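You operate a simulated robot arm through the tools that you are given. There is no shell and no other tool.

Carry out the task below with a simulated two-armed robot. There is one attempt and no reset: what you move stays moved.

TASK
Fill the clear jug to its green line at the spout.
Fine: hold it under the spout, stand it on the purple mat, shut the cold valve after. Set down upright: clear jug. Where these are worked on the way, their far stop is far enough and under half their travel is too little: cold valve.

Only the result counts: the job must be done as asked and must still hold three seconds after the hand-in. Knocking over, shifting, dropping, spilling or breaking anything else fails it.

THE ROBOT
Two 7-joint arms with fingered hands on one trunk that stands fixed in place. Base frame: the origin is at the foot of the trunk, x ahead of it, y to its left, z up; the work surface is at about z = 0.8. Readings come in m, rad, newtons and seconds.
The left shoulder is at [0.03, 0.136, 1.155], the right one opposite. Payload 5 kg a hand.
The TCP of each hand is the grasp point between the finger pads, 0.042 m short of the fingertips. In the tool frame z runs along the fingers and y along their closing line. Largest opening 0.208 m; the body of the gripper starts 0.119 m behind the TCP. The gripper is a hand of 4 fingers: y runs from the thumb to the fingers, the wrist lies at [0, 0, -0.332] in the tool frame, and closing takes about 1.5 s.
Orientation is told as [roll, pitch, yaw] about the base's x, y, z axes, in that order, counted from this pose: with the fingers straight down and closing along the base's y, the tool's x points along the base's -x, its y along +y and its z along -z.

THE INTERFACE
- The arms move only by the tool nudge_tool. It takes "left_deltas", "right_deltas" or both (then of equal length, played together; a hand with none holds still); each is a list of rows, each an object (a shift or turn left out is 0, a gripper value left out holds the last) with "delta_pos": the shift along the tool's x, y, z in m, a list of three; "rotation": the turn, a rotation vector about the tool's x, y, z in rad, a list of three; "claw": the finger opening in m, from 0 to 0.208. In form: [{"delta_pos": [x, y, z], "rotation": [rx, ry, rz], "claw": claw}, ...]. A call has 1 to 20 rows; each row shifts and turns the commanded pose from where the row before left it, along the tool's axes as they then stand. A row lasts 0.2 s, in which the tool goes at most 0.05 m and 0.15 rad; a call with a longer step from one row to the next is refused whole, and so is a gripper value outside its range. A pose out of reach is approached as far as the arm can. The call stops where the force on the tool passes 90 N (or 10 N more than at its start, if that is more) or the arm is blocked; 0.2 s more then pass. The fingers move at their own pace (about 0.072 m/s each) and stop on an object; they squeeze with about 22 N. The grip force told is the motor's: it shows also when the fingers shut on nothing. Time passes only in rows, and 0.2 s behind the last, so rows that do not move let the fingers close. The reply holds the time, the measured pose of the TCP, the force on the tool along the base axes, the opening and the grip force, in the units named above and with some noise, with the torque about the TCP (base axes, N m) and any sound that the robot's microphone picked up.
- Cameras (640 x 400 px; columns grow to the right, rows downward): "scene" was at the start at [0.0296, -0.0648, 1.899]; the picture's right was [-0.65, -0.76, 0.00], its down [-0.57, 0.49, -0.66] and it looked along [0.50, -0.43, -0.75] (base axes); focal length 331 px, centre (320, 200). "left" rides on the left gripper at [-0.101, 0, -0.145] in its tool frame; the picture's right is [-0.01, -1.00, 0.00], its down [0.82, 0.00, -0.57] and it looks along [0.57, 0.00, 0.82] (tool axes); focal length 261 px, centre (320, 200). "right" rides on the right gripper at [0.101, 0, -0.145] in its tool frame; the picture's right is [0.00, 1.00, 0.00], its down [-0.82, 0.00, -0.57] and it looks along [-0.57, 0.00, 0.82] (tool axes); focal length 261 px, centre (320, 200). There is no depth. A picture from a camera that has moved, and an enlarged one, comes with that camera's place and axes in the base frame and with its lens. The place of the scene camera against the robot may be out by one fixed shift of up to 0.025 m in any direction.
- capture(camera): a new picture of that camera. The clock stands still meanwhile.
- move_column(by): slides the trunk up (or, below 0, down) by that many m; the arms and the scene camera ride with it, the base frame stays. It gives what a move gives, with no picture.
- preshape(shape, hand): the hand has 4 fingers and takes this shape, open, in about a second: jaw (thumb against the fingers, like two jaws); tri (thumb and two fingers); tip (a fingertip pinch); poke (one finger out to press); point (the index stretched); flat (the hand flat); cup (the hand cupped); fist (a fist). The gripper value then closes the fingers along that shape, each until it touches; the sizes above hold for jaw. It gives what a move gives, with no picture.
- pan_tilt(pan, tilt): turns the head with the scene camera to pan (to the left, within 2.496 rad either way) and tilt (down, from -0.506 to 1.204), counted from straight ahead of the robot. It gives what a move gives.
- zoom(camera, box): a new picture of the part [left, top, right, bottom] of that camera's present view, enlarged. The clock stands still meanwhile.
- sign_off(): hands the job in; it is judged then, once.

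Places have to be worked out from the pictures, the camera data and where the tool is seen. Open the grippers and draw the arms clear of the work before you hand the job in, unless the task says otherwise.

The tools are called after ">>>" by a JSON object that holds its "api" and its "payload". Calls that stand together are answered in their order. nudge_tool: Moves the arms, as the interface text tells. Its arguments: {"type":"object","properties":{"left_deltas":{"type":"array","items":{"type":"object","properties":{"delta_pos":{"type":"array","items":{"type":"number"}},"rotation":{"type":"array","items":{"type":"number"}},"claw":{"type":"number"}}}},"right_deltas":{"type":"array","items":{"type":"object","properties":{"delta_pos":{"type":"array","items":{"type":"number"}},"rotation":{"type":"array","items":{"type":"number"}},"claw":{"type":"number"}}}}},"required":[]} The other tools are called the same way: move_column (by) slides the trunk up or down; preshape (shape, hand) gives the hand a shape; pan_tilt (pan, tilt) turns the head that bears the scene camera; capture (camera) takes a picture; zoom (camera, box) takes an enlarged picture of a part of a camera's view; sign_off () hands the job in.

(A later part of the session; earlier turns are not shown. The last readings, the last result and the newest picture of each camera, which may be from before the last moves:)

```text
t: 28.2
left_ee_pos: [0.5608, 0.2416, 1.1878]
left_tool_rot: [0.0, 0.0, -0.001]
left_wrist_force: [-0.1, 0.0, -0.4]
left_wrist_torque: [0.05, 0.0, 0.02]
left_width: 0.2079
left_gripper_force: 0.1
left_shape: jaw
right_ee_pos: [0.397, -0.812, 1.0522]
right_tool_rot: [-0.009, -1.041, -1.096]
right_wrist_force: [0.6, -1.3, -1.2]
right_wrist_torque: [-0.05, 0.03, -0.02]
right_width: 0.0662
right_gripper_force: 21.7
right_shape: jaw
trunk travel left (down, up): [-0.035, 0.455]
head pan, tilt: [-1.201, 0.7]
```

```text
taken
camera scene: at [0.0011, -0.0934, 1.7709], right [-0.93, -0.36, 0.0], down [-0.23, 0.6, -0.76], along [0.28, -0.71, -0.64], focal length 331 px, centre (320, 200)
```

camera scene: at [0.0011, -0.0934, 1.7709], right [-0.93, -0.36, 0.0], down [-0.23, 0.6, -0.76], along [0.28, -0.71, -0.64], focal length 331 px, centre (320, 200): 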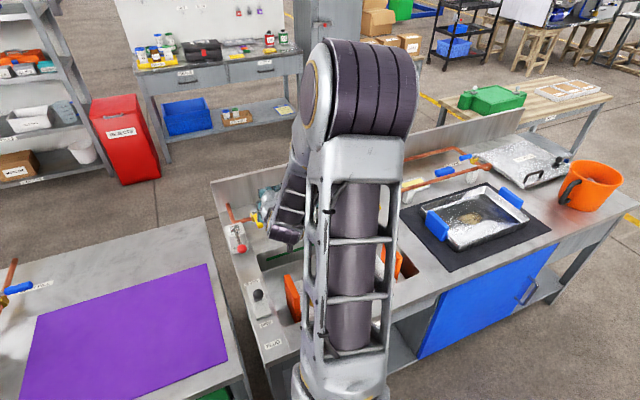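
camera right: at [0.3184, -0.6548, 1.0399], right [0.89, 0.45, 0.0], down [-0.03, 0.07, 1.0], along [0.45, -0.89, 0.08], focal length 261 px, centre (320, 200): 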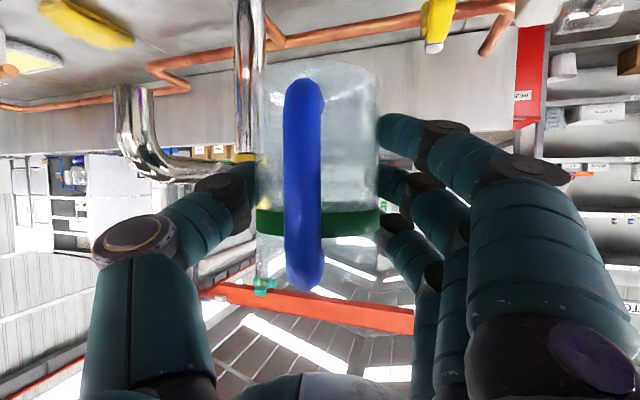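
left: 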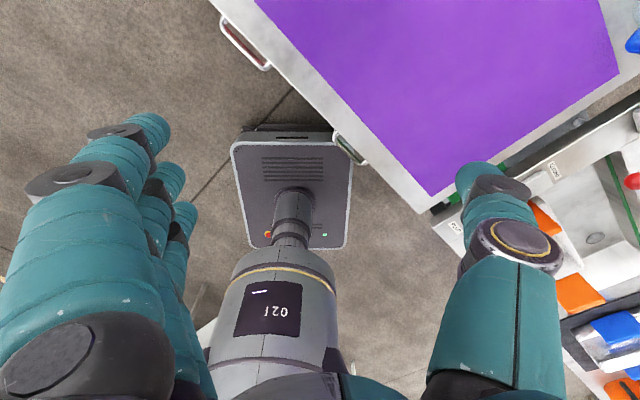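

Clear view of the spout; tip confirmed ≈(0.287,-0.881,0.978). Descend here to TCP z≈0.90 (jug rim ≈0.952, base ≈0.824).

>>> {"api": "nudge_tool", "payload": {"right_deltas": [{"delta_pos": [0.0323, 0, 0.019]}, {"delta_pos": [0.0323, 0, 0.019]}, {"delta_pos": [0.0323, 0, 0.019]}, {"delta_pos": [0.0323, 0, 0.019]}]}}

>>> {"api": "capture", "payload": {"camera": "right"}}

>>> {"api": "zoom", "payload": {"camera": "scene", "box": [210, 160, 430, 350]}}

```text
t: 29.4
left_ee_pos: [0.5572, 0.2433, 1.1881]
left_tool_rot: [0.0, -0.001, 0.002]
left_wrist_force: [-1.6, -2.4, -0.5]
left_wrist_torque: [0.37, -0.05, -0.02]
left_width: 0.2081
left_gripper_force: 0.1
left_shape: jaw
right_ee_pos: [0.5116, -0.7355, 0.9337]
right_tool_rot: [0.108, -1.073, -1.023]
right_wrist_force: [2.9, 15.3, 11.8]
right_wrist_torque: [0.3, -1.11, 1.37]
right_width: 0.0564
right_gripper_force: 22.3
right_shape: jaw
trunk travel left (down, up): [-0.035, 0.455]
head pan, tilt: [-1.201, 0.7]
stopped in row 4 (right hand): the arm was blocked; the commanded pose is now the measured one
```

```text
taken
camera right: at [0.4074, -0.5948, 0.9139], right [0.8, 0.6, 0.06], down [-0.11, 0.06, 0.99], along [0.59, -0.8, 0.11], focal length 261 px, centre (320, 200)
```

right: 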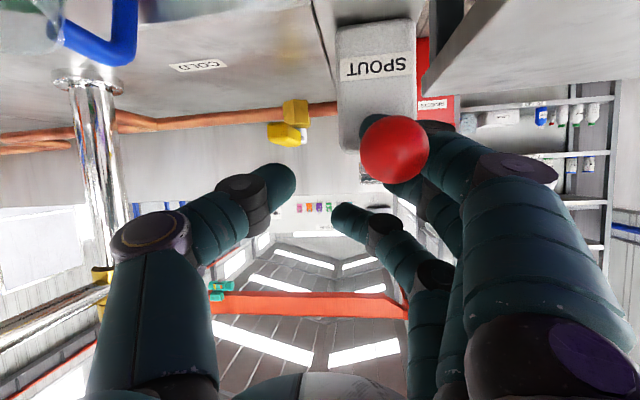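

```text
2.11 times, centred on (320, 255) of scene
camera zoom: at [-0.0022, -0.0912, 1.7713], right [-0.93, -0.36, 0.0], down [-0.23, 0.6, -0.77], along [0.28, -0.71, -0.64], focal length 698 px, centre (320, 84)
```

zoom: 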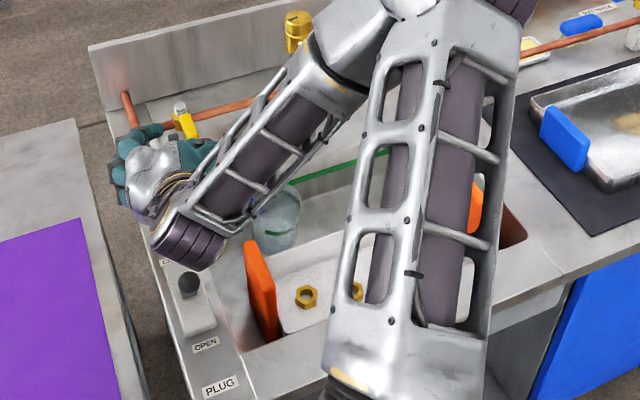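

The arm was deflected and the jug slipped out of the hand. I stop and look carefully at where the jug is and what the hand touches.

>>> {"api": "zoom", "payload": {"camera": "scene", "box": [260, 210, 350, 270]}}

>>> {"api": "zoom", "payload": {"camera": "scene", "box": [230, 170, 320, 240]}}

>>> {"api": "capture", "payload": {"camera": "scene"}}

>>> {"api": "zoom", "payload": {"camera": "right", "box": [0, 0, 200, 125]}}

```text
6.67 times, centred on (305, 240) of scene
camera zoom: at [-0.0022, -0.0912, 1.7713], right [-0.93, -0.36, 0.0], down [-0.23, 0.6, -0.77], along [0.28, -0.71, -0.64], focal length 2209 px, centre (420, -67)
```

zoom: 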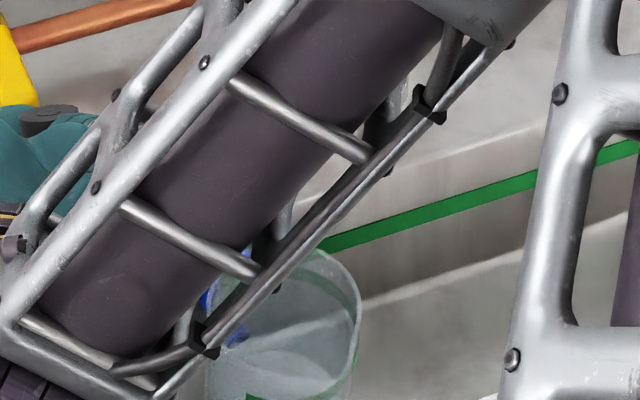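

```text
5.71 times, centred on (275, 205) of scene
camera zoom: at [-0.0022, -0.0912, 1.7713], right [-0.93, -0.36, 0.0], down [-0.23, 0.6, -0.77], along [0.28, -0.71, -0.64], focal length 1894 px, centre (577, 171)
```

zoom: 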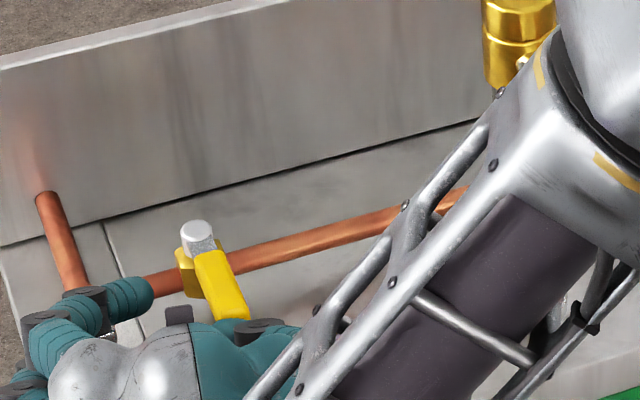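

```text
taken
camera scene: at [-0.0022, -0.0912, 1.7713], right [-0.93, -0.36, 0.0], down [-0.23, 0.6, -0.77], along [0.28, -0.71, -0.64], focal length 331 px, centre (320, 200)
```

scene: 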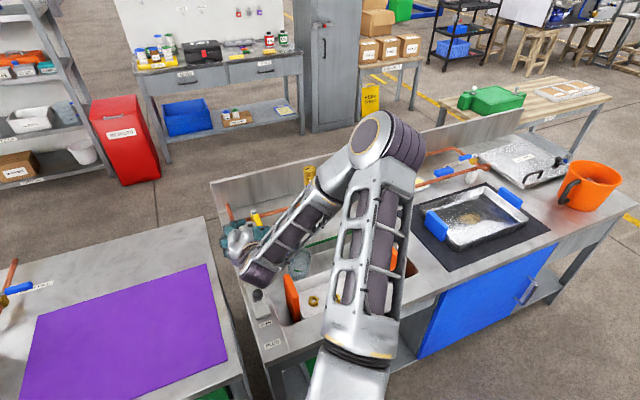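

```text
3.20 times, centred on (100, 62) of right
camera zoom: at [0.4074, -0.5948, 0.9139], right [0.8, 0.6, 0.06], down [-0.11, 0.06, 0.99], along [0.59, -0.8, 0.11], focal length 834 px, centre (1024, 640)
```

zoom: 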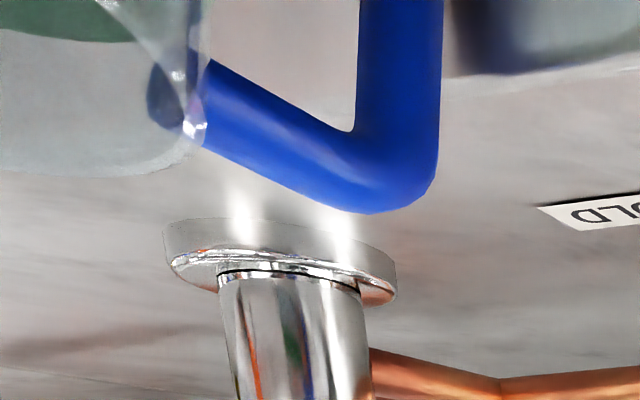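

The jug looks intact, inside the sink under the forearm; the hand rests by the red lever ball (ball still at its old place). I lift the hand slightly while holding the finger width, to free it from the red lever.

>>> {"api": "nudge_tool", "payload": {"right_deltas": [{"delta_pos": [-0.0088, 0, -0.0048], "claw": 0.058}, {"delta_pos": [-0.0176, 0, -0.0095]}, {"delta_pos": [-0.0176, 0, -0.0095]}, {"delta_pos": [-0.0176, 0, -0.0095]}]}}

>>> {"api": "capture", "payload": {"camera": "right"}}

>>> {"api": "capture", "payload": {"camera": "scene"}}

```text
t: 30.1
left_ee_pos: [0.5611, 0.2419, 1.1877]
left_tool_rot: [0.003, 0.001, 0.002]
left_wrist_force: [-0.6, 1.6, 0.6]
left_wrist_torque: [-0.31, -0.24, 0.02]
left_width: 0.208
left_gripper_force: 0.0
left_shape: jaw
right_ee_pos: [0.4999, -0.7344, 0.9517]
right_tool_rot: [0.095, -1.032, -1.018]
right_wrist_force: [13.7, -1.7, -36.5]
right_wrist_torque: [-1.29, 1.28, -0.76]
right_width: 0.0611
right_gripper_force: 0.0
right_shape: jaw
trunk travel left (down, up): [-0.035, 0.455]
head pan, tilt: [-1.201, 0.7]
stopped in row 3 (right hand): the force on the tool passed its limit at 106 N (the readings are from after the stop); the commanded pose is now the measured one
```

```text
taken
camera right: at [0.396, -0.5917, 0.9386], right [0.8, 0.59, 0.05], down [-0.09, 0.03, 1.0], along [0.59, -0.81, 0.07], focal length 261 px, centre (320, 200)
```

right: 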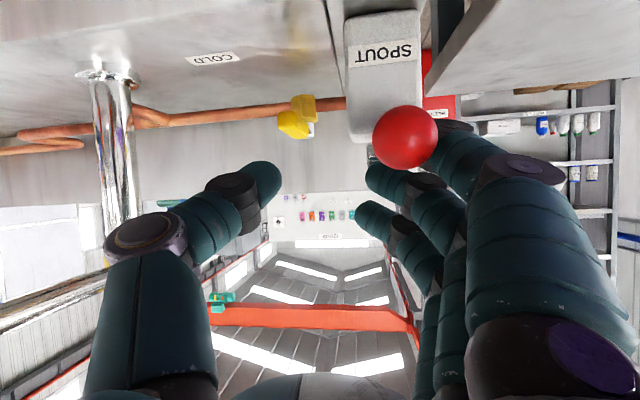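

```text
taken
camera scene: at [0.0021, -0.0932, 1.7709], right [-0.93, -0.36, 0.0], down [-0.23, 0.6, -0.76], along [0.28, -0.71, -0.64], focal length 331 px, centre (320, 200)
```

scene: 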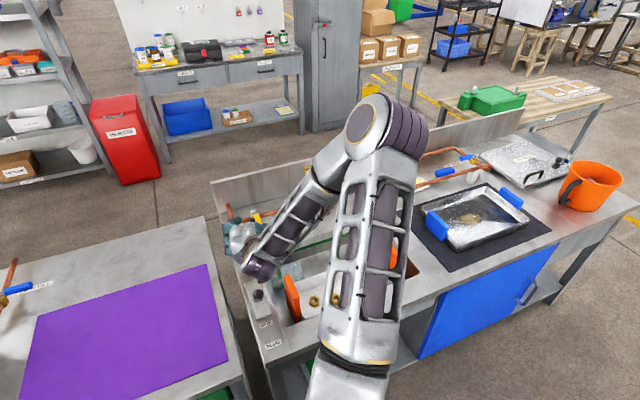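

Going up met 106 N: the lowest finger is hooked under the red lever bar. I back down a little, then open the fingers so that finger swings out from under the lever.

>>> {"api": "nudge_tool", "payload": {"right_deltas": [{"delta_pos": [0.0077, 0, 0.0046]}, {"delta_pos": [0.0043, 0, 0.0026]}, {}]}}

>>> {"api": "nudge_tool", "payload": {"right_deltas": [{"claw": 0.1}, {}, {"claw": 0.16}, {}, {}]}}

>>> {"api": "capture", "payload": {"camera": "right"}}

```text
t: 30.9
left_ee_pos: [0.5593, 0.2425, 1.1877]
left_tool_rot: [0.0, 0.003, -0.001]
left_wrist_force: [1.2, 0.1, 0.7]
left_wrist_torque: [0.0, 0.01, -0.03]
left_width: 0.2075
left_gripper_force: 0.1
left_shape: jaw
right_ee_pos: [0.5018, -0.738, 0.9429]
right_tool_rot: [0.095, -1.042, -1.019]
right_wrist_force: [3.8, 0.8, 3.7]
right_wrist_torque: [0.06, -0.35, -0.15]
right_width: 0.0594
right_gripper_force: 0.1
right_shape: jaw
trunk travel left (down, up): [-0.035, 0.455]
head pan, tilt: [-1.201, 0.7]
```

```text
t: 32.1
left_ee_pos: [0.5607, 0.2422, 1.1869]
left_tool_rot: [0.002, 0.002, 0.002]
left_wrist_force: [0.6, -0.2, 0.5]
left_wrist_torque: [0.03, 0.0, -0.01]
left_width: 0.2077
left_gripper_force: 0.0
left_shape: jaw
right_ee_pos: [0.502, -0.7361, 0.9404]
right_tool_rot: [0.096, -1.039, -1.017]
right_wrist_force: [-0.7, -0.7, 0.5]
right_wrist_torque: [0.05, -0.02, 0.02]
right_width: 0.1597
right_gripper_force: 0.0
right_shape: jaw
trunk travel left (down, up): [-0.035, 0.455]
head pan, tilt: [-1.201, 0.7]
```

```text
taken
camera right: at [0.3983, -0.5929, 0.9279], right [0.8, 0.59, 0.05], down [-0.09, 0.03, 1.0], along [0.59, -0.81, 0.08], focal length 261 px, centre (320, 200)
```

right: 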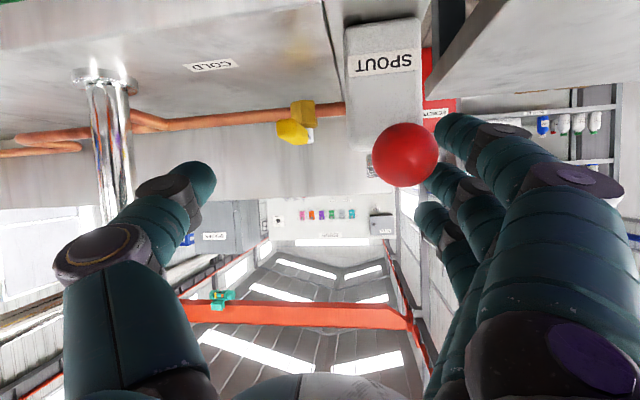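

Forces are nil and the fingers are clear of the lever. I shift 12 mm to the finger side and rise gently.

>>> {"api": "nudge_tool", "payload": {"right_deltas": [{"delta_pos": [0, 0.012, 0]}, {"delta_pos": [-0.0129, 0, -0.0077]}, {"delta_pos": [-0.0129, 0, -0.0077]}, {"delta_pos": [-0.0129, 0, -0.0077]}, {"delta_pos": [-0.0172, 0, -0.0103]}, {"delta_pos": [-0.0172, 0, -0.0103]}]}}

>>> {"api": "capture", "payload": {"camera": "right"}}

>>> {"api": "capture", "payload": {"camera": "scene"}}

```text
t: 33.5
left_ee_pos: [0.559, 0.2438, 1.1866]
left_tool_rot: [0.0, 0.0, 0.001]
left_wrist_force: [-0.1, 0.7, 0.2]
left_wrist_torque: [-0.07, -0.02, -0.04]
left_width: 0.2078
left_gripper_force: 0.0
left_shape: jaw
right_ee_pos: [0.5064, -0.7296, 1.0279]
right_tool_rot: [0.095, -1.04, -1.016]
right_wrist_force: [-0.8, 0.7, -0.2]
right_wrist_torque: [-0.02, 0.0, -0.02]
right_width: 0.1597
right_gripper_force: 0.1
right_shape: jaw
trunk travel left (down, up): [-0.035, 0.455]
head pan, tilt: [-1.201, 0.7]
```

```text
taken
camera right: at [0.4032, -0.5873, 1.0136], right [0.81, 0.59, 0.05], down [-0.09, 0.03, 1.0], along [0.59, -0.81, 0.08], focal length 261 px, centre (320, 200)
```

right: 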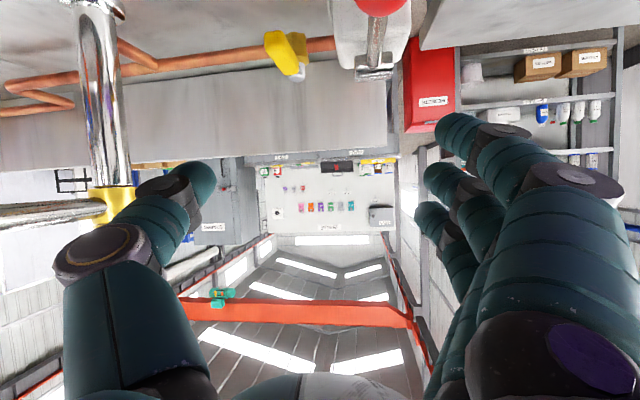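

```text
taken
camera scene: at [0.0005, -0.0916, 1.771], right [-0.93, -0.36, 0.0], down [-0.23, 0.6, -0.77], along [0.28, -0.71, -0.64], focal length 331 px, centre (320, 200)
```

scene: 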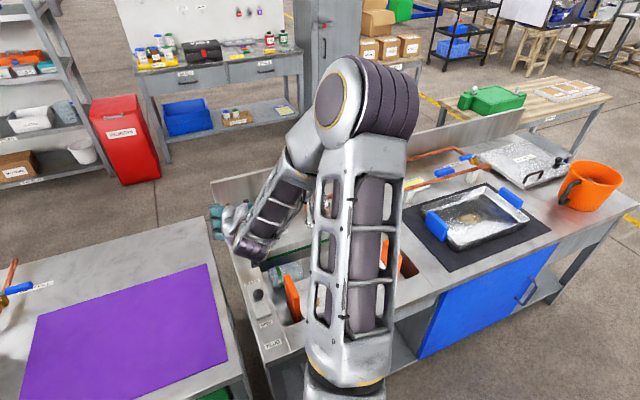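

The hand is free. Now examine the jug in the sink and the state of valve and levers.

>>> {"api": "zoom", "payload": {"camera": "scene", "box": [240, 225, 340, 325]}}

>>> {"api": "zoom", "payload": {"camera": "right", "box": [240, 0, 440, 110]}}

```text
4.00 times, centred on (290, 275) of scene
camera zoom: at [0.0005, -0.0916, 1.771], right [-0.93, -0.36, 0.0], down [-0.23, 0.6, -0.77], along [0.28, -0.71, -0.64], focal length 1326 px, centre (440, -100)
```

zoom: 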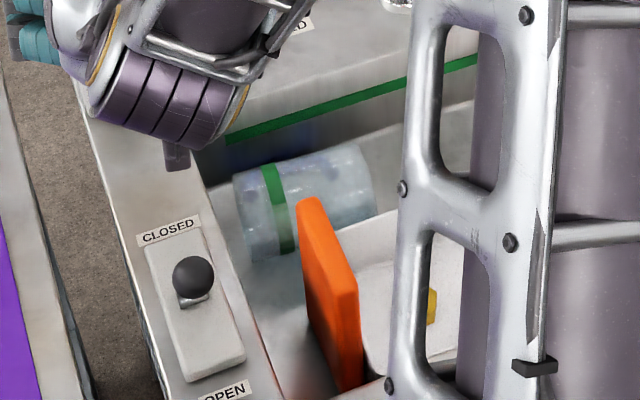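

```text
3.20 times, centred on (340, 55) of right
camera zoom: at [0.4032, -0.5873, 1.0136], right [0.81, 0.59, 0.05], down [-0.09, 0.03, 1.0], along [0.59, -0.81, 0.08], focal length 834 px, centre (256, 664)
```

zoom: 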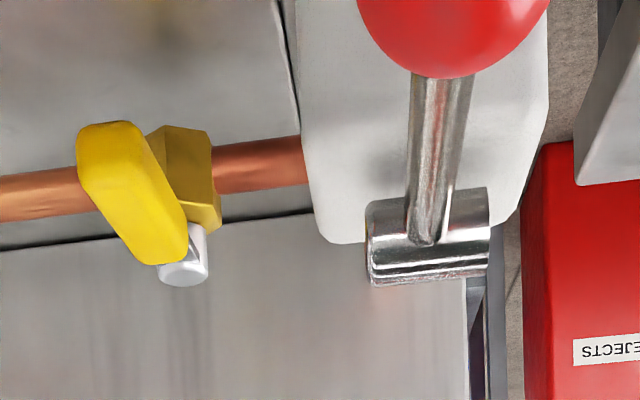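

The jug has tipped and lies on its side in the sink (floor z≈0.71), rim toward the red-lever end, axis roughly along (0.78,0.62). Valve and levers are unchanged. I'll raise the right hand and turn it fingers-down, to view the jug from above before re-grasping.

>>> {"api": "nudge_tool", "payload": {"right_deltas": [{"delta_pos": [-0.0258, 0, -0.0154]}, {"delta_pos": [-0.0258, 0, -0.0154]}, {"rotation": [0, 0.148, 0]}, {"rotation": [0, 0.148, 0]}, {"rotation": [0, 0.148, 0]}, {"rotation": [0, 0.148, 0]}, {"rotation": [0, 0.148, 0]}, {"rotation": [0, 0.148, 0]}, {"rotation": [0, 0.148, 0]}]}}

>>> {"api": "capture", "payload": {"camera": "scene"}}

```text
t: 35.5
left_ee_pos: [0.5615, 0.24, 1.187]
left_tool_rot: [0.002, 0.003, -0.001]
left_wrist_force: [0.4, -1.4, -0.5]
left_wrist_torque: [0.17, 0.03, 0.01]
left_width: 0.2077
left_gripper_force: 0.0
left_shape: jaw
right_ee_pos: [0.5041, -0.7333, 1.0858]
right_tool_rot: [0.049, -0.002, -0.936]
right_wrist_force: [0.3, -0.8, -1.1]
right_wrist_torque: [0.17, 0.05, -0.02]
right_width: 0.1595
right_gripper_force: 0.1
right_shape: jaw
trunk travel left (down, up): [-0.035, 0.455]
head pan, tilt: [-1.201, 0.7]
```

```text
taken
camera scene: at [0.002, -0.0946, 1.7707], right [-0.93, -0.36, 0.0], down [-0.23, 0.6, -0.76], along [0.28, -0.71, -0.65], focal length 331 px, centre (320, 200)
```

scene: 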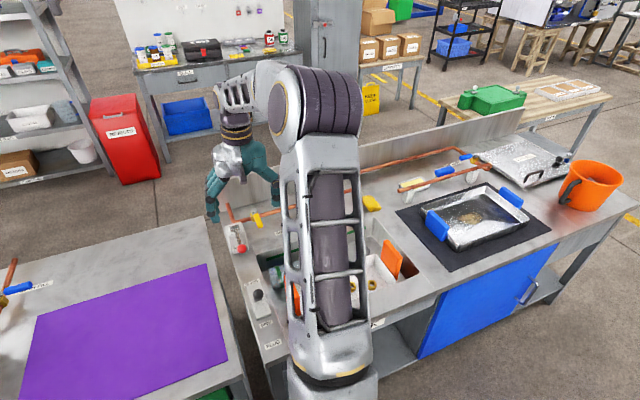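

Now yaw the right hand to +0.67 (closing line across the jug's axis) and move above the jug to look down.

>>> {"api": "nudge_tool", "payload": {"right_deltas": [{"rotation": [0, 0, -0.146]}, {"rotation": [0, 0, -0.146]}, {"rotation": [0, 0, -0.146]}, {"rotation": [0, 0, -0.146]}, {"rotation": [0, 0, -0.146]}, {"rotation": [0, 0, -0.146]}, {"rotation": [0, 0, -0.146]}, {"rotation": [0, 0, -0.146]}, {"rotation": [0, 0, -0.146]}, {"rotation": [0, 0, -0.146]}, {"rotation": [0, 0, -0.146]}]}}

>>> {"api": "capture", "payload": {"camera": "right"}}

>>> {"api": "capture", "payload": {"camera": "scene"}}

```text
t: 37.9
left_ee_pos: [0.5601, 0.2411, 1.1867]
left_tool_rot: [0.002, 0.0, 0.0]
left_wrist_force: [-0.2, -0.6, 0.2]
left_wrist_torque: [0.0, -0.01, -0.01]
left_width: 0.2078
left_gripper_force: 0.0
left_shape: jaw
right_ee_pos: [0.5033, -0.7331, 1.0863]
right_tool_rot: [-0.009, -0.048, 0.675]
right_wrist_force: [-1.1, -0.5, 1.4]
right_wrist_torque: [0.0, -0.02, 0.02]
right_width: 0.1598
right_gripper_force: 0.1
right_shape: jaw
trunk travel left (down, up): [-0.035, 0.455]
head pan, tilt: [-1.201, 0.7]
```

```text
taken
camera right: at [0.4191, -0.7976, 1.2264], right [-0.62, 0.78, -0.01], down [0.62, 0.49, 0.61], along [0.48, 0.37, -0.79], focal length 261 px, centre (320, 200)
```

right: 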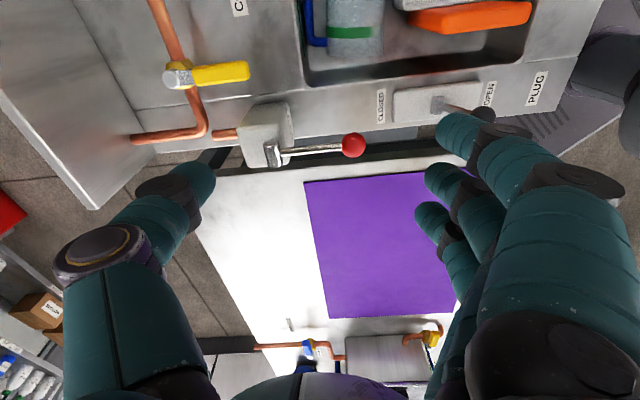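

```text
taken
camera scene: at [0.0009, -0.0926, 1.771], right [-0.93, -0.36, 0.0], down [-0.23, 0.6, -0.76], along [0.28, -0.71, -0.64], focal length 331 px, centre (320, 200)
```

scene: 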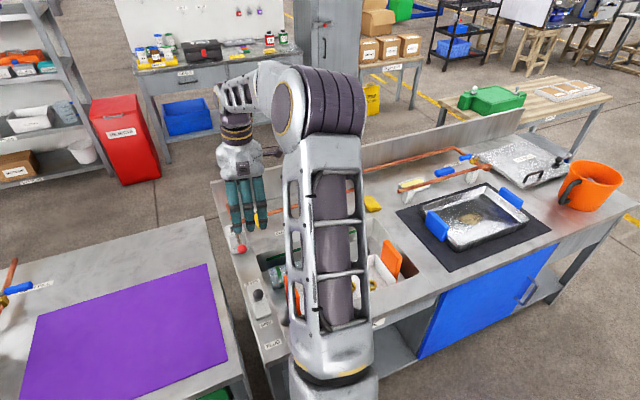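

The jug lies with handle to the thumb side (towards the sink back wall). Move 0.1 m back along the jug's axis for a full view.

>>> {"api": "nudge_tool", "payload": {"right_deltas": [{"delta_pos": [0.035, 0, -0.01]}, {"delta_pos": [0.035, 0, -0.01]}, {"delta_pos": [0.035, 0, -0.01]}]}}

>>> {"api": "capture", "payload": {"camera": "right"}}

>>> {"api": "zoom", "payload": {"camera": "right", "box": [220, 0, 460, 150]}}

>>> {"api": "zoom", "payload": {"camera": "scene", "box": [230, 200, 330, 320]}}

```text
t: 38.7
left_ee_pos: [0.5582, 0.2423, 1.1878]
left_tool_rot: [0.003, 0.0, 0.004]
left_wrist_force: [-2.5, 0.6, 0.4]
left_wrist_torque: [-0.12, -0.34, 0.04]
left_width: 0.2077
left_gripper_force: 0.0
left_shape: jaw
right_ee_pos: [0.419, -0.7987, 1.1094]
right_tool_rot: [-0.005, -0.048, 0.672]
right_wrist_force: [-0.2, 0.0, -1.7]
right_wrist_torque: [0.05, -0.06, 0.02]
right_width: 0.1599
right_gripper_force: 0.1
right_shape: jaw
trunk travel left (down, up): [-0.035, 0.455]
head pan, tilt: [-1.201, 0.7]
```

```text
taken
camera right: at [0.3328, -0.8639, 1.2497], right [-0.62, 0.79, -0.01], down [0.62, 0.49, 0.61], along [0.48, 0.37, -0.79], focal length 261 px, centre (320, 200)
```

right: 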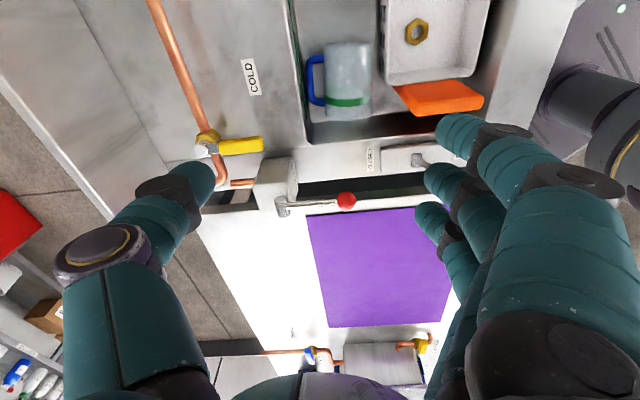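

```text
2.67 times, centred on (340, 75) of right
camera zoom: at [0.3328, -0.8639, 1.2497], right [-0.62, 0.79, -0.01], down [0.62, 0.49, 0.61], along [0.48, 0.37, -0.79], focal length 695 px, centre (267, 533)
```

zoom: 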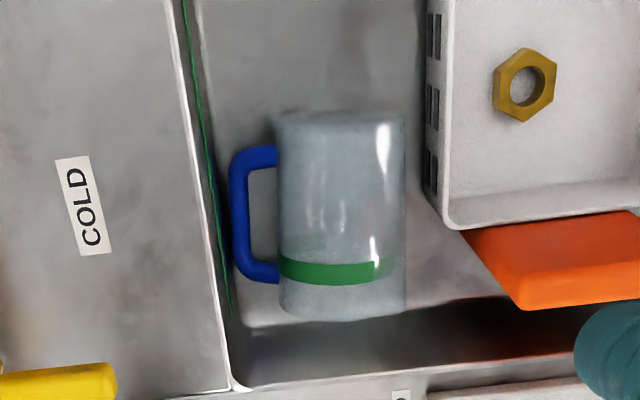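

```text
3.33 times, centred on (280, 260) of scene
camera zoom: at [-0.0012, -0.0939, 1.7707], right [-0.93, -0.36, 0.0], down [-0.23, 0.6, -0.76], along [0.28, -0.71, -0.64], focal length 1105 px, centre (453, 0)
```

zoom: 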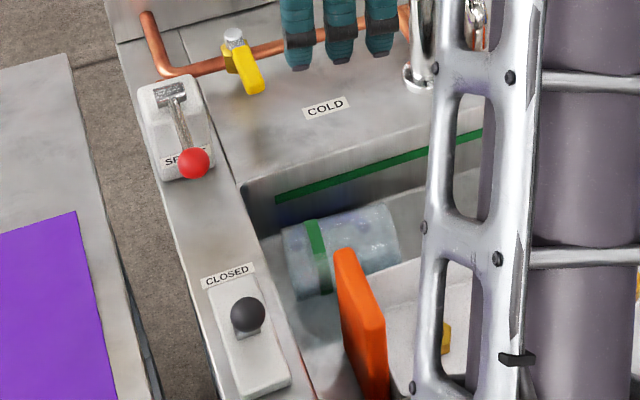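

I have a clear view: jug lies at ≈(0.394,-0.757,0.755), axis yaw ≈0.73, rim ≈3 cm from the sink's end wall, handle against the back wall. I must drag it away from the end wall before regrasping, so I check what the single-finger "poke" shape looks like up here in the open.

>>> {"api": "preshape", "payload": {"hand": "right", "shape": "poke"}}

>>> {"api": "capture", "payload": {"camera": "right"}}

>>> {"api": "capture", "payload": {"camera": "scene"}}

```text
t: 39.6
left_ee_pos: [0.5601, 0.2415, 1.1858]
left_tool_rot: [0.002, 0.001, 0.003]
left_wrist_force: [-1.1, 0.7, 0.3]
left_wrist_torque: [0.03, -0.04, 0.0]
left_width: 0.208
left_gripper_force: 0.0
left_shape: jaw
right_ee_pos: [0.4225, -0.796, 1.1112]
right_tool_rot: [-0.008, -0.049, 0.673]
right_wrist_force: [0.1, -0.3, -0.1]
right_wrist_torque: [0.04, -0.04, 0.0]
right_width: 0.0
right_gripper_force: 0.1
right_shape: poke
trunk travel left (down, up): [-0.035, 0.455]
head pan, tilt: [-1.201, 0.7]
```

```text
taken
camera right: at [0.3366, -0.8618, 1.2509], right [-0.62, 0.78, -0.01], down [0.62, 0.49, 0.61], along [0.48, 0.37, -0.79], focal length 261 px, centre (320, 200)
```

right: 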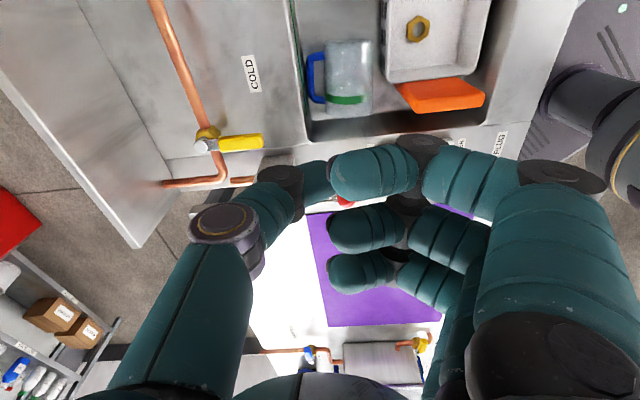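

```text
taken
camera scene: at [0.0005, -0.0929, 1.7709], right [-0.93, -0.36, 0.0], down [-0.23, 0.6, -0.76], along [0.28, -0.71, -0.64], focal length 331 px, centre (320, 200)
```

scene: 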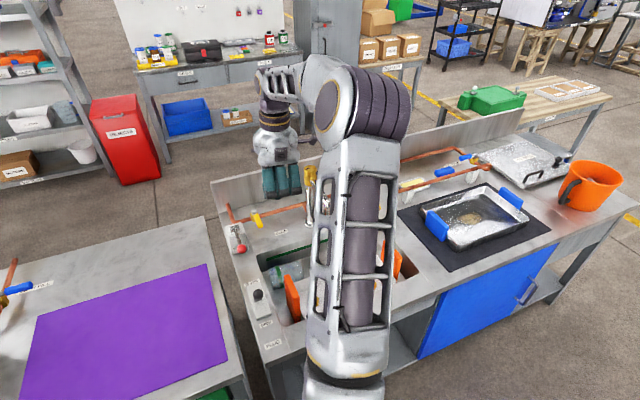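

In "poke" the fingers look curled together; I'll check the "point" shape (index stretched).

>>> {"api": "preshape", "payload": {"hand": "right", "shape": "point"}}

>>> {"api": "capture", "payload": {"camera": "right"}}

>>> {"api": "zoom", "payload": {"camera": "scene", "box": [230, 60, 350, 210]}}

```text
t: 40.5
left_ee_pos: [0.5604, 0.2421, 1.1876]
left_tool_rot: [0.002, 0.0, 0.0]
left_wrist_force: [1.3, -0.1, 0.7]
left_wrist_torque: [0.03, 0.01, -0.02]
left_width: 0.2079
left_gripper_force: 0.1
left_shape: jaw
right_ee_pos: [0.422, -0.7961, 1.1118]
right_tool_rot: [-0.009, -0.049, 0.673]
right_wrist_force: [-0.1, 0.2, -0.1]
right_wrist_torque: [0.01, 0.01, 0.01]
right_width: 0.2017
right_gripper_force: 0.1
right_shape: point
trunk travel left (down, up): [-0.035, 0.455]
head pan, tilt: [-1.201, 0.7]
```

```text
taken
camera right: at [0.337, -0.8616, 1.2509], right [-0.62, 0.78, -0.01], down [0.62, 0.49, 0.61], along [0.48, 0.37, -0.79], focal length 261 px, centre (320, 200)
```

right: 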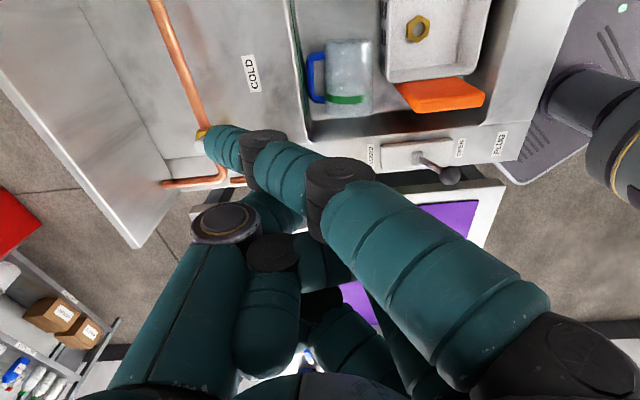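

```text
2.67 times, centred on (290, 135) of scene
camera zoom: at [0.0009, -0.0927, 1.771], right [-0.93, -0.36, 0.0], down [-0.23, 0.6, -0.76], along [0.28, -0.71, -0.64], focal length 884 px, centre (400, 373)
```

zoom: 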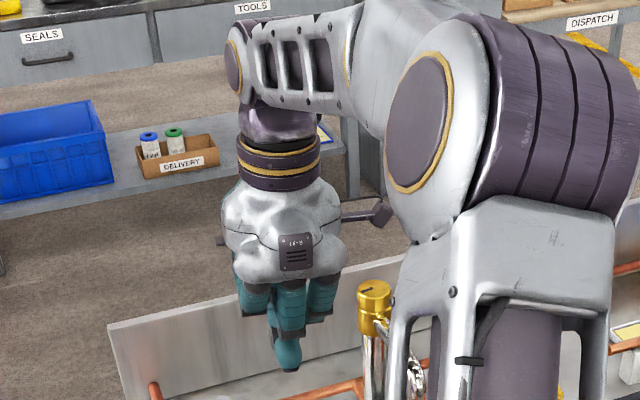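

"Point" slants sideways. I check the "flat" shape, which may give straight fingers with no outward knuckles, usable as a thin paddle in the gap before the rim.

>>> {"api": "preshape", "payload": {"hand": "right", "shape": "flat"}}

>>> {"api": "capture", "payload": {"camera": "right"}}

>>> {"api": "zoom", "payload": {"camera": "scene", "box": [230, 60, 350, 210]}}

```text
t: 41.4
left_ee_pos: [0.5606, 0.2425, 1.1866]
left_tool_rot: [0.002, 0.0, -0.001]
left_wrist_force: [-0.6, -0.6, 0.7]
left_wrist_torque: [0.0, -0.02, -0.02]
left_width: 0.2077
left_gripper_force: 0.0
left_shape: jaw
right_ee_pos: [0.4221, -0.7961, 1.1105]
right_tool_rot: [-0.01, -0.05, 0.674]
right_wrist_force: [-0.6, -0.5, 0.4]
right_wrist_torque: [-0.01, 0.03, -0.01]
right_width: 0.2017
right_gripper_force: 0.1
right_shape: flat
trunk travel left (down, up): [-0.035, 0.455]
head pan, tilt: [-1.201, 0.7]
```

```text
taken
camera right: at [0.337, -0.8616, 1.2509], right [-0.62, 0.78, -0.01], down [0.62, 0.49, 0.61], along [0.48, 0.37, -0.79], focal length 261 px, centre (320, 200)
```

right: 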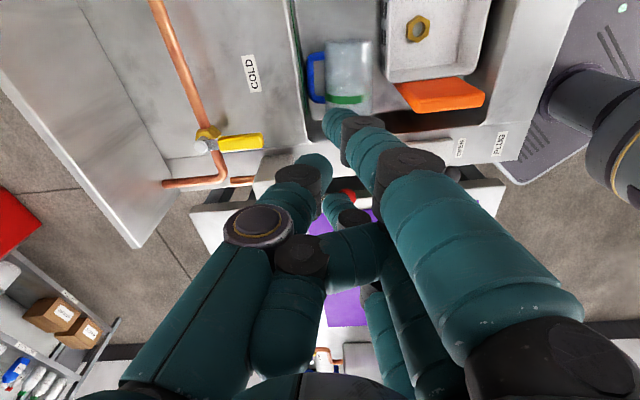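

```text
2.67 times, centred on (290, 135) of scene
camera zoom: at [0.0009, -0.0926, 1.771], right [-0.93, -0.36, 0.0], down [-0.23, 0.6, -0.76], along [0.28, -0.71, -0.64], focal length 884 px, centre (400, 373)
```

zoom: 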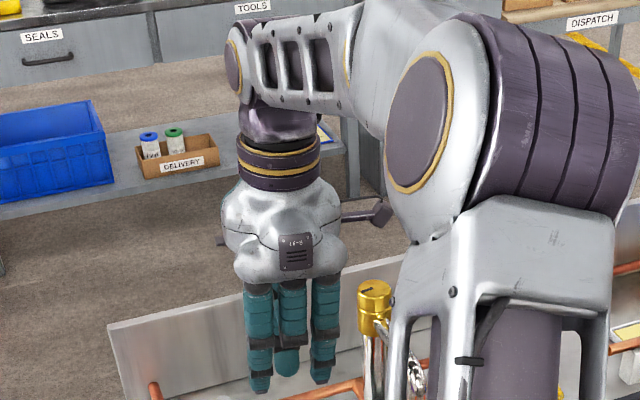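

I let the fingers settle for a moment and look again.

>>> {"api": "nudge_tool", "payload": {"right_deltas": [{}, {}, {}, {}, {}]}}

>>> {"api": "capture", "payload": {"camera": "right"}}

>>> {"api": "zoom", "payload": {"camera": "scene", "box": [230, 60, 350, 210]}}

```text
t: 42.6
left_ee_pos: [0.5599, 0.2417, 1.1871]
left_tool_rot: [0.002, 0.001, 0.0]
left_wrist_force: [-0.2, -0.7, 0.0]
left_wrist_torque: [0.02, 0.0, 0.01]
left_width: 0.2079
left_gripper_force: 0.0
left_shape: jaw
right_ee_pos: [0.4208, -0.7964, 1.1109]
right_tool_rot: [-0.007, -0.046, 0.67]
right_wrist_force: [0.5, 0.1, 0.3]
right_wrist_torque: [0.02, 0.01, 0.0]
right_width: 0.2017
right_gripper_force: 0.1
right_shape: flat
trunk travel left (down, up): [-0.035, 0.455]
head pan, tilt: [-1.201, 0.7]
```

```text
taken
camera right: at [0.3354, -0.8624, 1.2508], right [-0.62, 0.79, -0.01], down [0.62, 0.49, 0.61], along [0.48, 0.37, -0.79], focal length 261 px, centre (320, 200)
```

right: 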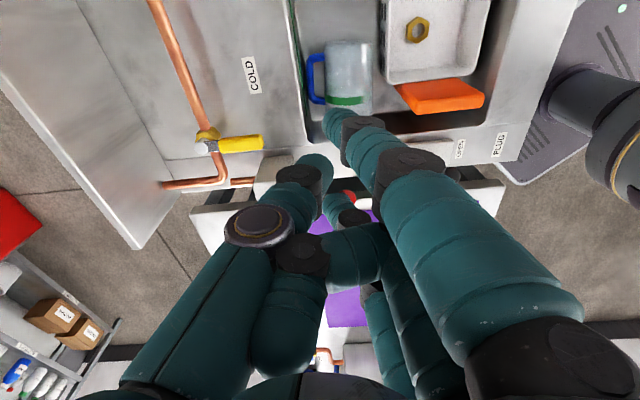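

```text
2.67 times, centred on (290, 135) of scene
camera zoom: at [0.0009, -0.0926, 1.771], right [-0.93, -0.36, 0.0], down [-0.23, 0.6, -0.76], along [0.28, -0.71, -0.64], focal length 884 px, centre (400, 373)
```

zoom: 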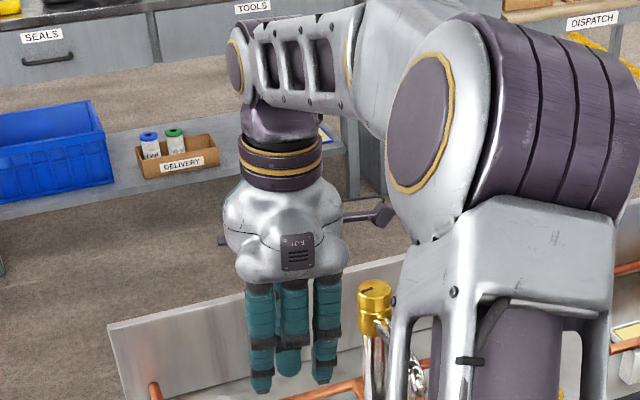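

The middle finger is caught on the thumb from switching shapes; go back to jaw, then flat.

>>> {"api": "preshape", "payload": {"hand": "right", "shape": "jaw"}}

>>> {"api": "nudge_tool", "payload": {"right_deltas": [{"claw": 0.208}, {}, {}, {}, {}]}}

>>> {"api": "preshape", "payload": {"hand": "right", "shape": "flat"}}

>>> {"api": "nudge_tool", "payload": {"right_deltas": [{}, {}, {}]}}

>>> {"api": "capture", "payload": {"camera": "right"}}

>>> {"api": "zoom", "payload": {"camera": "scene", "box": [230, 60, 350, 210]}}

```text
t: 43.5
left_ee_pos: [0.5604, 0.2413, 1.1876]
left_tool_rot: [0.002, -0.001, 0.0]
left_wrist_force: [-0.1, -0.1, -0.4]
left_wrist_torque: [-0.04, 0.01, 0.0]
left_width: 0.208
left_gripper_force: 0.1
left_shape: jaw
right_ee_pos: [0.4225, -0.7969, 1.1107]
right_tool_rot: [-0.006, -0.048, 0.671]
right_wrist_force: [-0.2, -0.6, -0.1]
right_wrist_torque: [0.01, -0.03, -0.01]
right_width: 0.208
right_gripper_force: 0.0
right_shape: jaw
trunk travel left (down, up): [-0.035, 0.455]
head pan, tilt: [-1.201, 0.7]
```

```text
t: 44.7
left_ee_pos: [0.5609, 0.2411, 1.186]
left_tool_rot: [0.001, 0.0, 0.002]
left_wrist_force: [0.4, -0.8, -0.2]
left_wrist_torque: [0.02, -0.02, 0.01]
left_width: 0.208
left_gripper_force: 0.0
left_shape: jaw
right_ee_pos: [0.4199, -0.7963, 1.1123]
right_tool_rot: [-0.007, -0.047, 0.671]
right_wrist_force: [-0.1, 1.2, -0.3]
right_wrist_torque: [0.0, -0.05, 0.0]
right_width: 0.2082
right_gripper_force: 0.1
right_shape: jaw
trunk travel left (down, up): [-0.035, 0.455]
head pan, tilt: [-1.201, 0.7]
```

```text
t: 45.6
left_ee_pos: [0.5607, 0.2418, 1.1858]
left_tool_rot: [0.002, 0.001, 0.001]
left_wrist_force: [-0.6, 0.5, -0.2]
left_wrist_torque: [0.01, -0.02, -0.01]
left_width: 0.2076
left_gripper_force: 0.0
left_shape: jaw
right_ee_pos: [0.4201, -0.7972, 1.1103]
right_tool_rot: [-0.007, -0.048, 0.671]
right_wrist_force: [-0.2, -1.0, -1.0]
right_wrist_torque: [0.02, 0.03, 0.01]
right_width: 0.202
right_gripper_force: 0.1
right_shape: flat
trunk travel left (down, up): [-0.035, 0.455]
head pan, tilt: [-1.201, 0.7]
```

```text
t: 46.4
left_ee_pos: [0.5611, 0.2419, 1.1869]
left_tool_rot: [0.002, 0.001, 0.003]
left_wrist_force: [-0.3, 0.2, -0.2]
left_wrist_torque: [0.0, 0.0, 0.01]
left_width: 0.2081
left_gripper_force: 0.2
left_shape: jaw
right_ee_pos: [0.42, -0.7976, 1.1101]
right_tool_rot: [-0.008, -0.048, 0.671]
right_wrist_force: [0.3, 0.5, -0.2]
right_wrist_torque: [0.0, 0.05, -0.02]
right_width: 0.2018
right_gripper_force: 0.1
right_shape: flat
trunk travel left (down, up): [-0.035, 0.455]
head pan, tilt: [-1.201, 0.7]
```

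```text
taken
camera right: at [0.3354, -0.8624, 1.2508], right [-0.62, 0.79, -0.01], down [0.62, 0.49, 0.61], along [0.48, 0.37, -0.79], focal length 261 px, centre (320, 200)
```

right: 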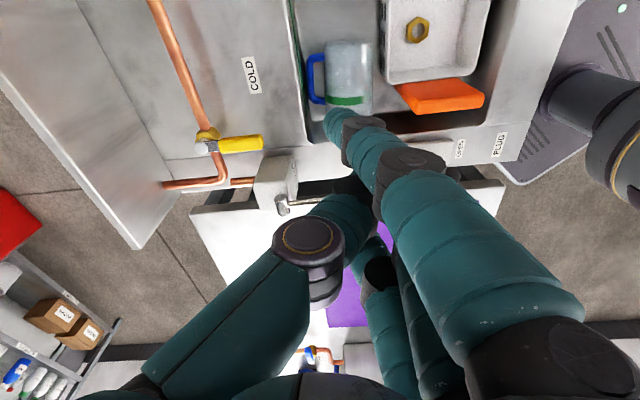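

```text
2.67 times, centred on (290, 135) of scene
camera zoom: at [0.0009, -0.0926, 1.771], right [-0.93, -0.36, 0.0], down [-0.23, 0.6, -0.76], along [0.28, -0.71, -0.64], focal length 884 px, centre (400, 373)
```

zoom: 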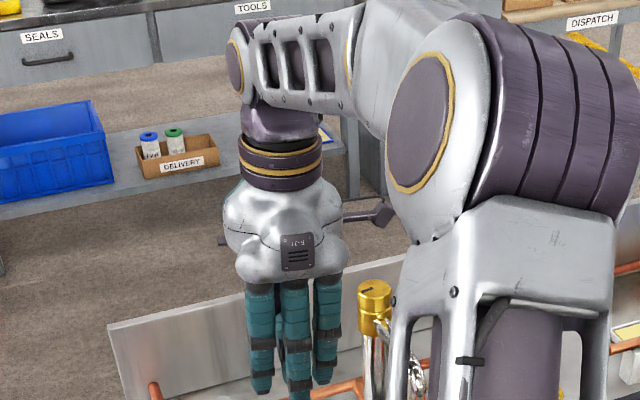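

Flat fingers slant toward the lever side, which won't fit. I'll look at the "tip" (index–thumb pinch) shape, which could take the jug's handle from above along the wall.

>>> {"api": "preshape", "payload": {"hand": "right", "shape": "jaw"}}

>>> {"api": "nudge_tool", "payload": {"right_deltas": [{}, {}, {}]}}

>>> {"api": "preshape", "payload": {"hand": "right", "shape": "tip"}}

>>> {"api": "nudge_tool", "payload": {"right_deltas": [{}, {}, {}]}}

>>> {"api": "capture", "payload": {"camera": "right"}}

>>> {"api": "zoom", "payload": {"camera": "scene", "box": [230, 60, 350, 210]}}

```text
t: 47.3
left_ee_pos: [0.5597, 0.2418, 1.187]
left_tool_rot: [0.003, 0.0, 0.001]
left_wrist_force: [-0.2, -1.1, -0.6]
left_wrist_torque: [0.01, 0.03, 0.02]
left_width: 0.208
left_gripper_force: 0.0
left_shape: jaw
right_ee_pos: [0.4199, -0.7984, 1.1105]
right_tool_rot: [-0.006, -0.047, 0.671]
right_wrist_force: [-0.4, 0.3, 0.3]
right_wrist_torque: [-0.05, 0.01, 0.03]
right_width: 0.2081
right_gripper_force: 0.1
right_shape: jaw
trunk travel left (down, up): [-0.035, 0.455]
head pan, tilt: [-1.201, 0.7]
```

```text
t: 48.1
left_ee_pos: [0.5609, 0.2412, 1.1871]
left_tool_rot: [0.0, 0.001, -0.002]
left_wrist_force: [0.3, -0.2, -0.2]
left_wrist_torque: [0.03, 0.0, 0.0]
left_width: 0.208
left_gripper_force: 0.1
left_shape: jaw
right_ee_pos: [0.4202, -0.7963, 1.1111]
right_tool_rot: [-0.01, -0.047, 0.67]
right_wrist_force: [-1.5, 0.6, 0.2]
right_wrist_torque: [0.02, -0.02, 0.04]
right_width: 0.2081
right_gripper_force: 0.0
right_shape: jaw
trunk travel left (down, up): [-0.035, 0.455]
head pan, tilt: [-1.201, 0.7]
```

```text
t: 49.0
left_ee_pos: [0.5597, 0.2421, 1.1873]
left_tool_rot: [0.002, -0.001, 0.0]
left_wrist_force: [0.7, -0.5, 0.0]
left_wrist_torque: [-0.02, 0.0, -0.01]
left_width: 0.2078
left_gripper_force: 0.1
left_shape: jaw
right_ee_pos: [0.4209, -0.7967, 1.1099]
right_tool_rot: [-0.009, -0.047, 0.67]
right_wrist_force: [0.5, 0.2, -0.3]
right_wrist_torque: [0.02, -0.02, 0.01]
right_width: 0.2081
right_gripper_force: 0.1
right_shape: tip
trunk travel left (down, up): [-0.035, 0.455]
head pan, tilt: [-1.201, 0.7]
```

```text
t: 49.8
left_ee_pos: [0.5593, 0.2416, 1.1865]
left_tool_rot: [0.002, 0.001, -0.001]
left_wrist_force: [-0.1, -0.6, -0.2]
left_wrist_torque: [-0.01, 0.03, 0.01]
left_width: 0.208
left_gripper_force: 0.0
left_shape: jaw
right_ee_pos: [0.4223, -0.7967, 1.1116]
right_tool_rot: [-0.009, -0.049, 0.671]
right_wrist_force: [0.8, 0.1, -0.1]
right_wrist_torque: [0.01, -0.01, 0.01]
right_width: 0.2078
right_gripper_force: 0.0
right_shape: tip
trunk travel left (down, up): [-0.035, 0.455]
head pan, tilt: [-1.201, 0.7]
```

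```text
taken
camera right: at [0.3354, -0.8624, 1.2508], right [-0.62, 0.79, -0.01], down [0.62, 0.49, 0.61], along [0.48, 0.37, -0.79], focal length 261 px, centre (320, 200)
```

right: 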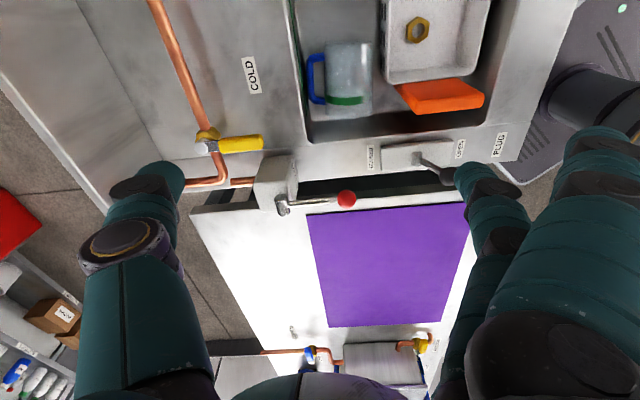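

```text
2.67 times, centred on (290, 135) of scene
camera zoom: at [0.0009, -0.0926, 1.771], right [-0.93, -0.36, 0.0], down [-0.23, 0.6, -0.76], along [0.28, -0.71, -0.64], focal length 884 px, centre (400, 373)
```

zoom: 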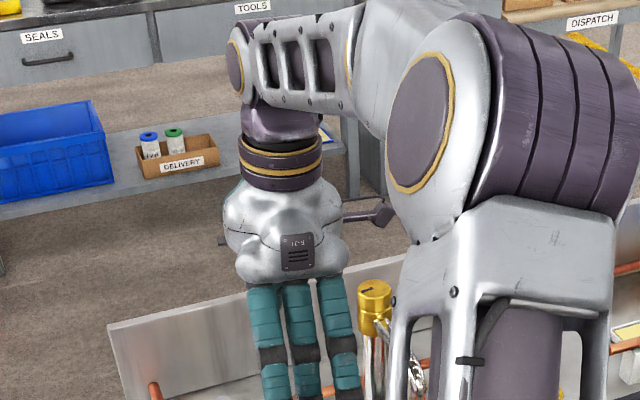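

None of the other shapes helps; back to "jaw". An end-to-end pinch along the jug's axis with wide-open fingers (thumb behind the base, fingers in the gap before the rim) works out geometrically. I turn the hand to yaw ≈ -0.84.

>>> {"api": "preshape", "payload": {"hand": "right", "shape": "jaw"}}

>>> {"api": "nudge_tool", "payload": {"right_deltas": [{"delta_pos": [0, 0.02, -0.01], "claw": 0.208}, {"rotation": [0, 0, 0.1375]}, {"rotation": [0, 0, 0.1375]}, {"rotation": [0, 0, 0.1375]}, {"rotation": [0, 0, 0.1375]}, {"rotation": [0, 0, 0.1375]}, {"rotation": [0, 0, 0.1375]}, {"rotation": [0, 0, 0.1375]}, {"rotation": [0, 0, 0.1375]}, {"rotation": [0, 0, 0.1375]}, {"rotation": [0, 0, 0.1375]}, {"rotation": [0, 0, 0.1375]}, {}]}}

>>> {"api": "capture", "payload": {"camera": "right"}}

>>> {"api": "capture", "payload": {"camera": "scene"}}

```text
t: 50.7
left_ee_pos: [0.5616, 0.2406, 1.1867]
left_tool_rot: [0.0, -0.001, 0.003]
left_wrist_force: [1.1, -0.5, -0.1]
left_wrist_torque: [0.02, 0.0, -0.02]
left_width: 0.2077
left_gripper_force: 0.0
left_shape: jaw
right_ee_pos: [0.4212, -0.7969, 1.1108]
right_tool_rot: [-0.007, -0.048, 0.67]
right_wrist_force: [0.0, 0.0, 0.2]
right_wrist_torque: [0.03, 0.01, -0.04]
right_width: 0.2083
right_gripper_force: 0.0
right_shape: jaw
trunk travel left (down, up): [-0.035, 0.455]
head pan, tilt: [-1.201, 0.7]
```

```text
t: 53.5
left_ee_pos: [0.5614, 0.2419, 1.1863]
left_tool_rot: [0.003, 0.001, 0.0]
left_wrist_force: [0.3, 0.3, -0.7]
left_wrist_torque: [-0.01, -0.01, -0.03]
left_width: 0.2078
left_gripper_force: 0.1
left_shape: jaw
right_ee_pos: [0.4091, -0.7814, 1.1217]
right_tool_rot: [0.046, -0.011, -0.844]
right_wrist_force: [0.2, -0.4, 0.2]
right_wrist_torque: [0.03, 0.07, 0.03]
right_width: 0.2081
right_gripper_force: 0.0
right_shape: jaw
trunk travel left (down, up): [-0.035, 0.455]
head pan, tilt: [-1.201, 0.7]
```

```text
taken
camera right: at [0.3351, -0.7092, 1.2651], right [0.75, 0.66, 0.05], down [0.52, -0.63, 0.58], along [0.41, -0.41, -0.81], focal length 261 px, centre (320, 200)
```

right: 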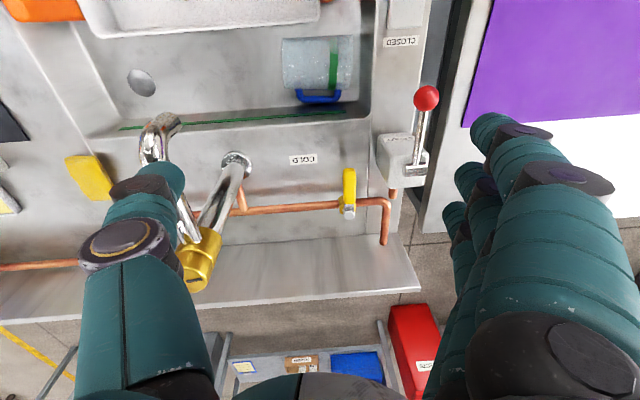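

```text
taken
camera scene: at [0.0008, -0.0926, 1.771], right [-0.93, -0.36, 0.0], down [-0.23, 0.6, -0.76], along [0.28, -0.71, -0.64], focal length 331 px, centre (320, 200)
```

scene: 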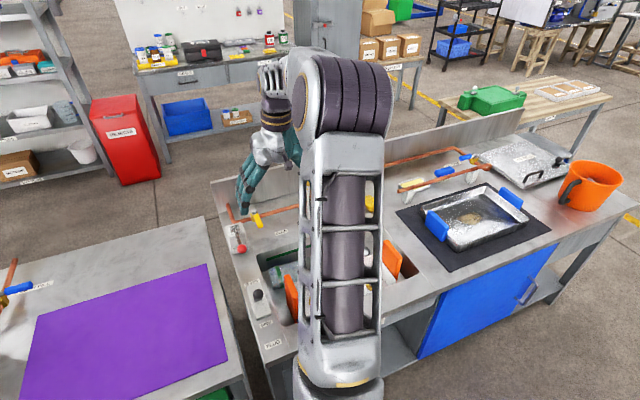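

>>> {"api": "zoom", "payload": {"camera": "right", "box": [240, 0, 450, 130]}}

```text
3.05 times, centred on (345, 65) of right
camera zoom: at [0.3351, -0.7092, 1.2651], right [0.75, 0.66, 0.05], down [0.52, -0.63, 0.58], along [0.41, -0.41, -0.81], focal length 794 px, centre (244, 611)
```

zoom: 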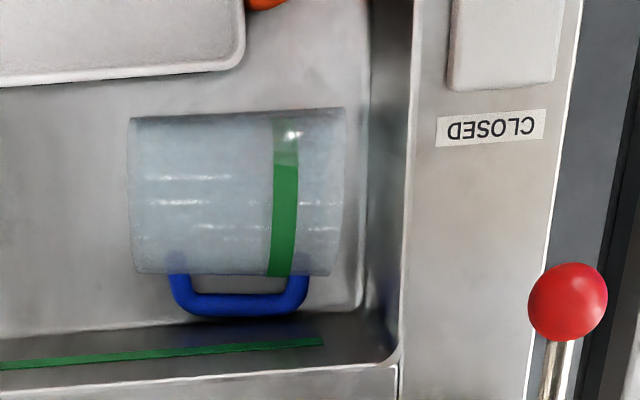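

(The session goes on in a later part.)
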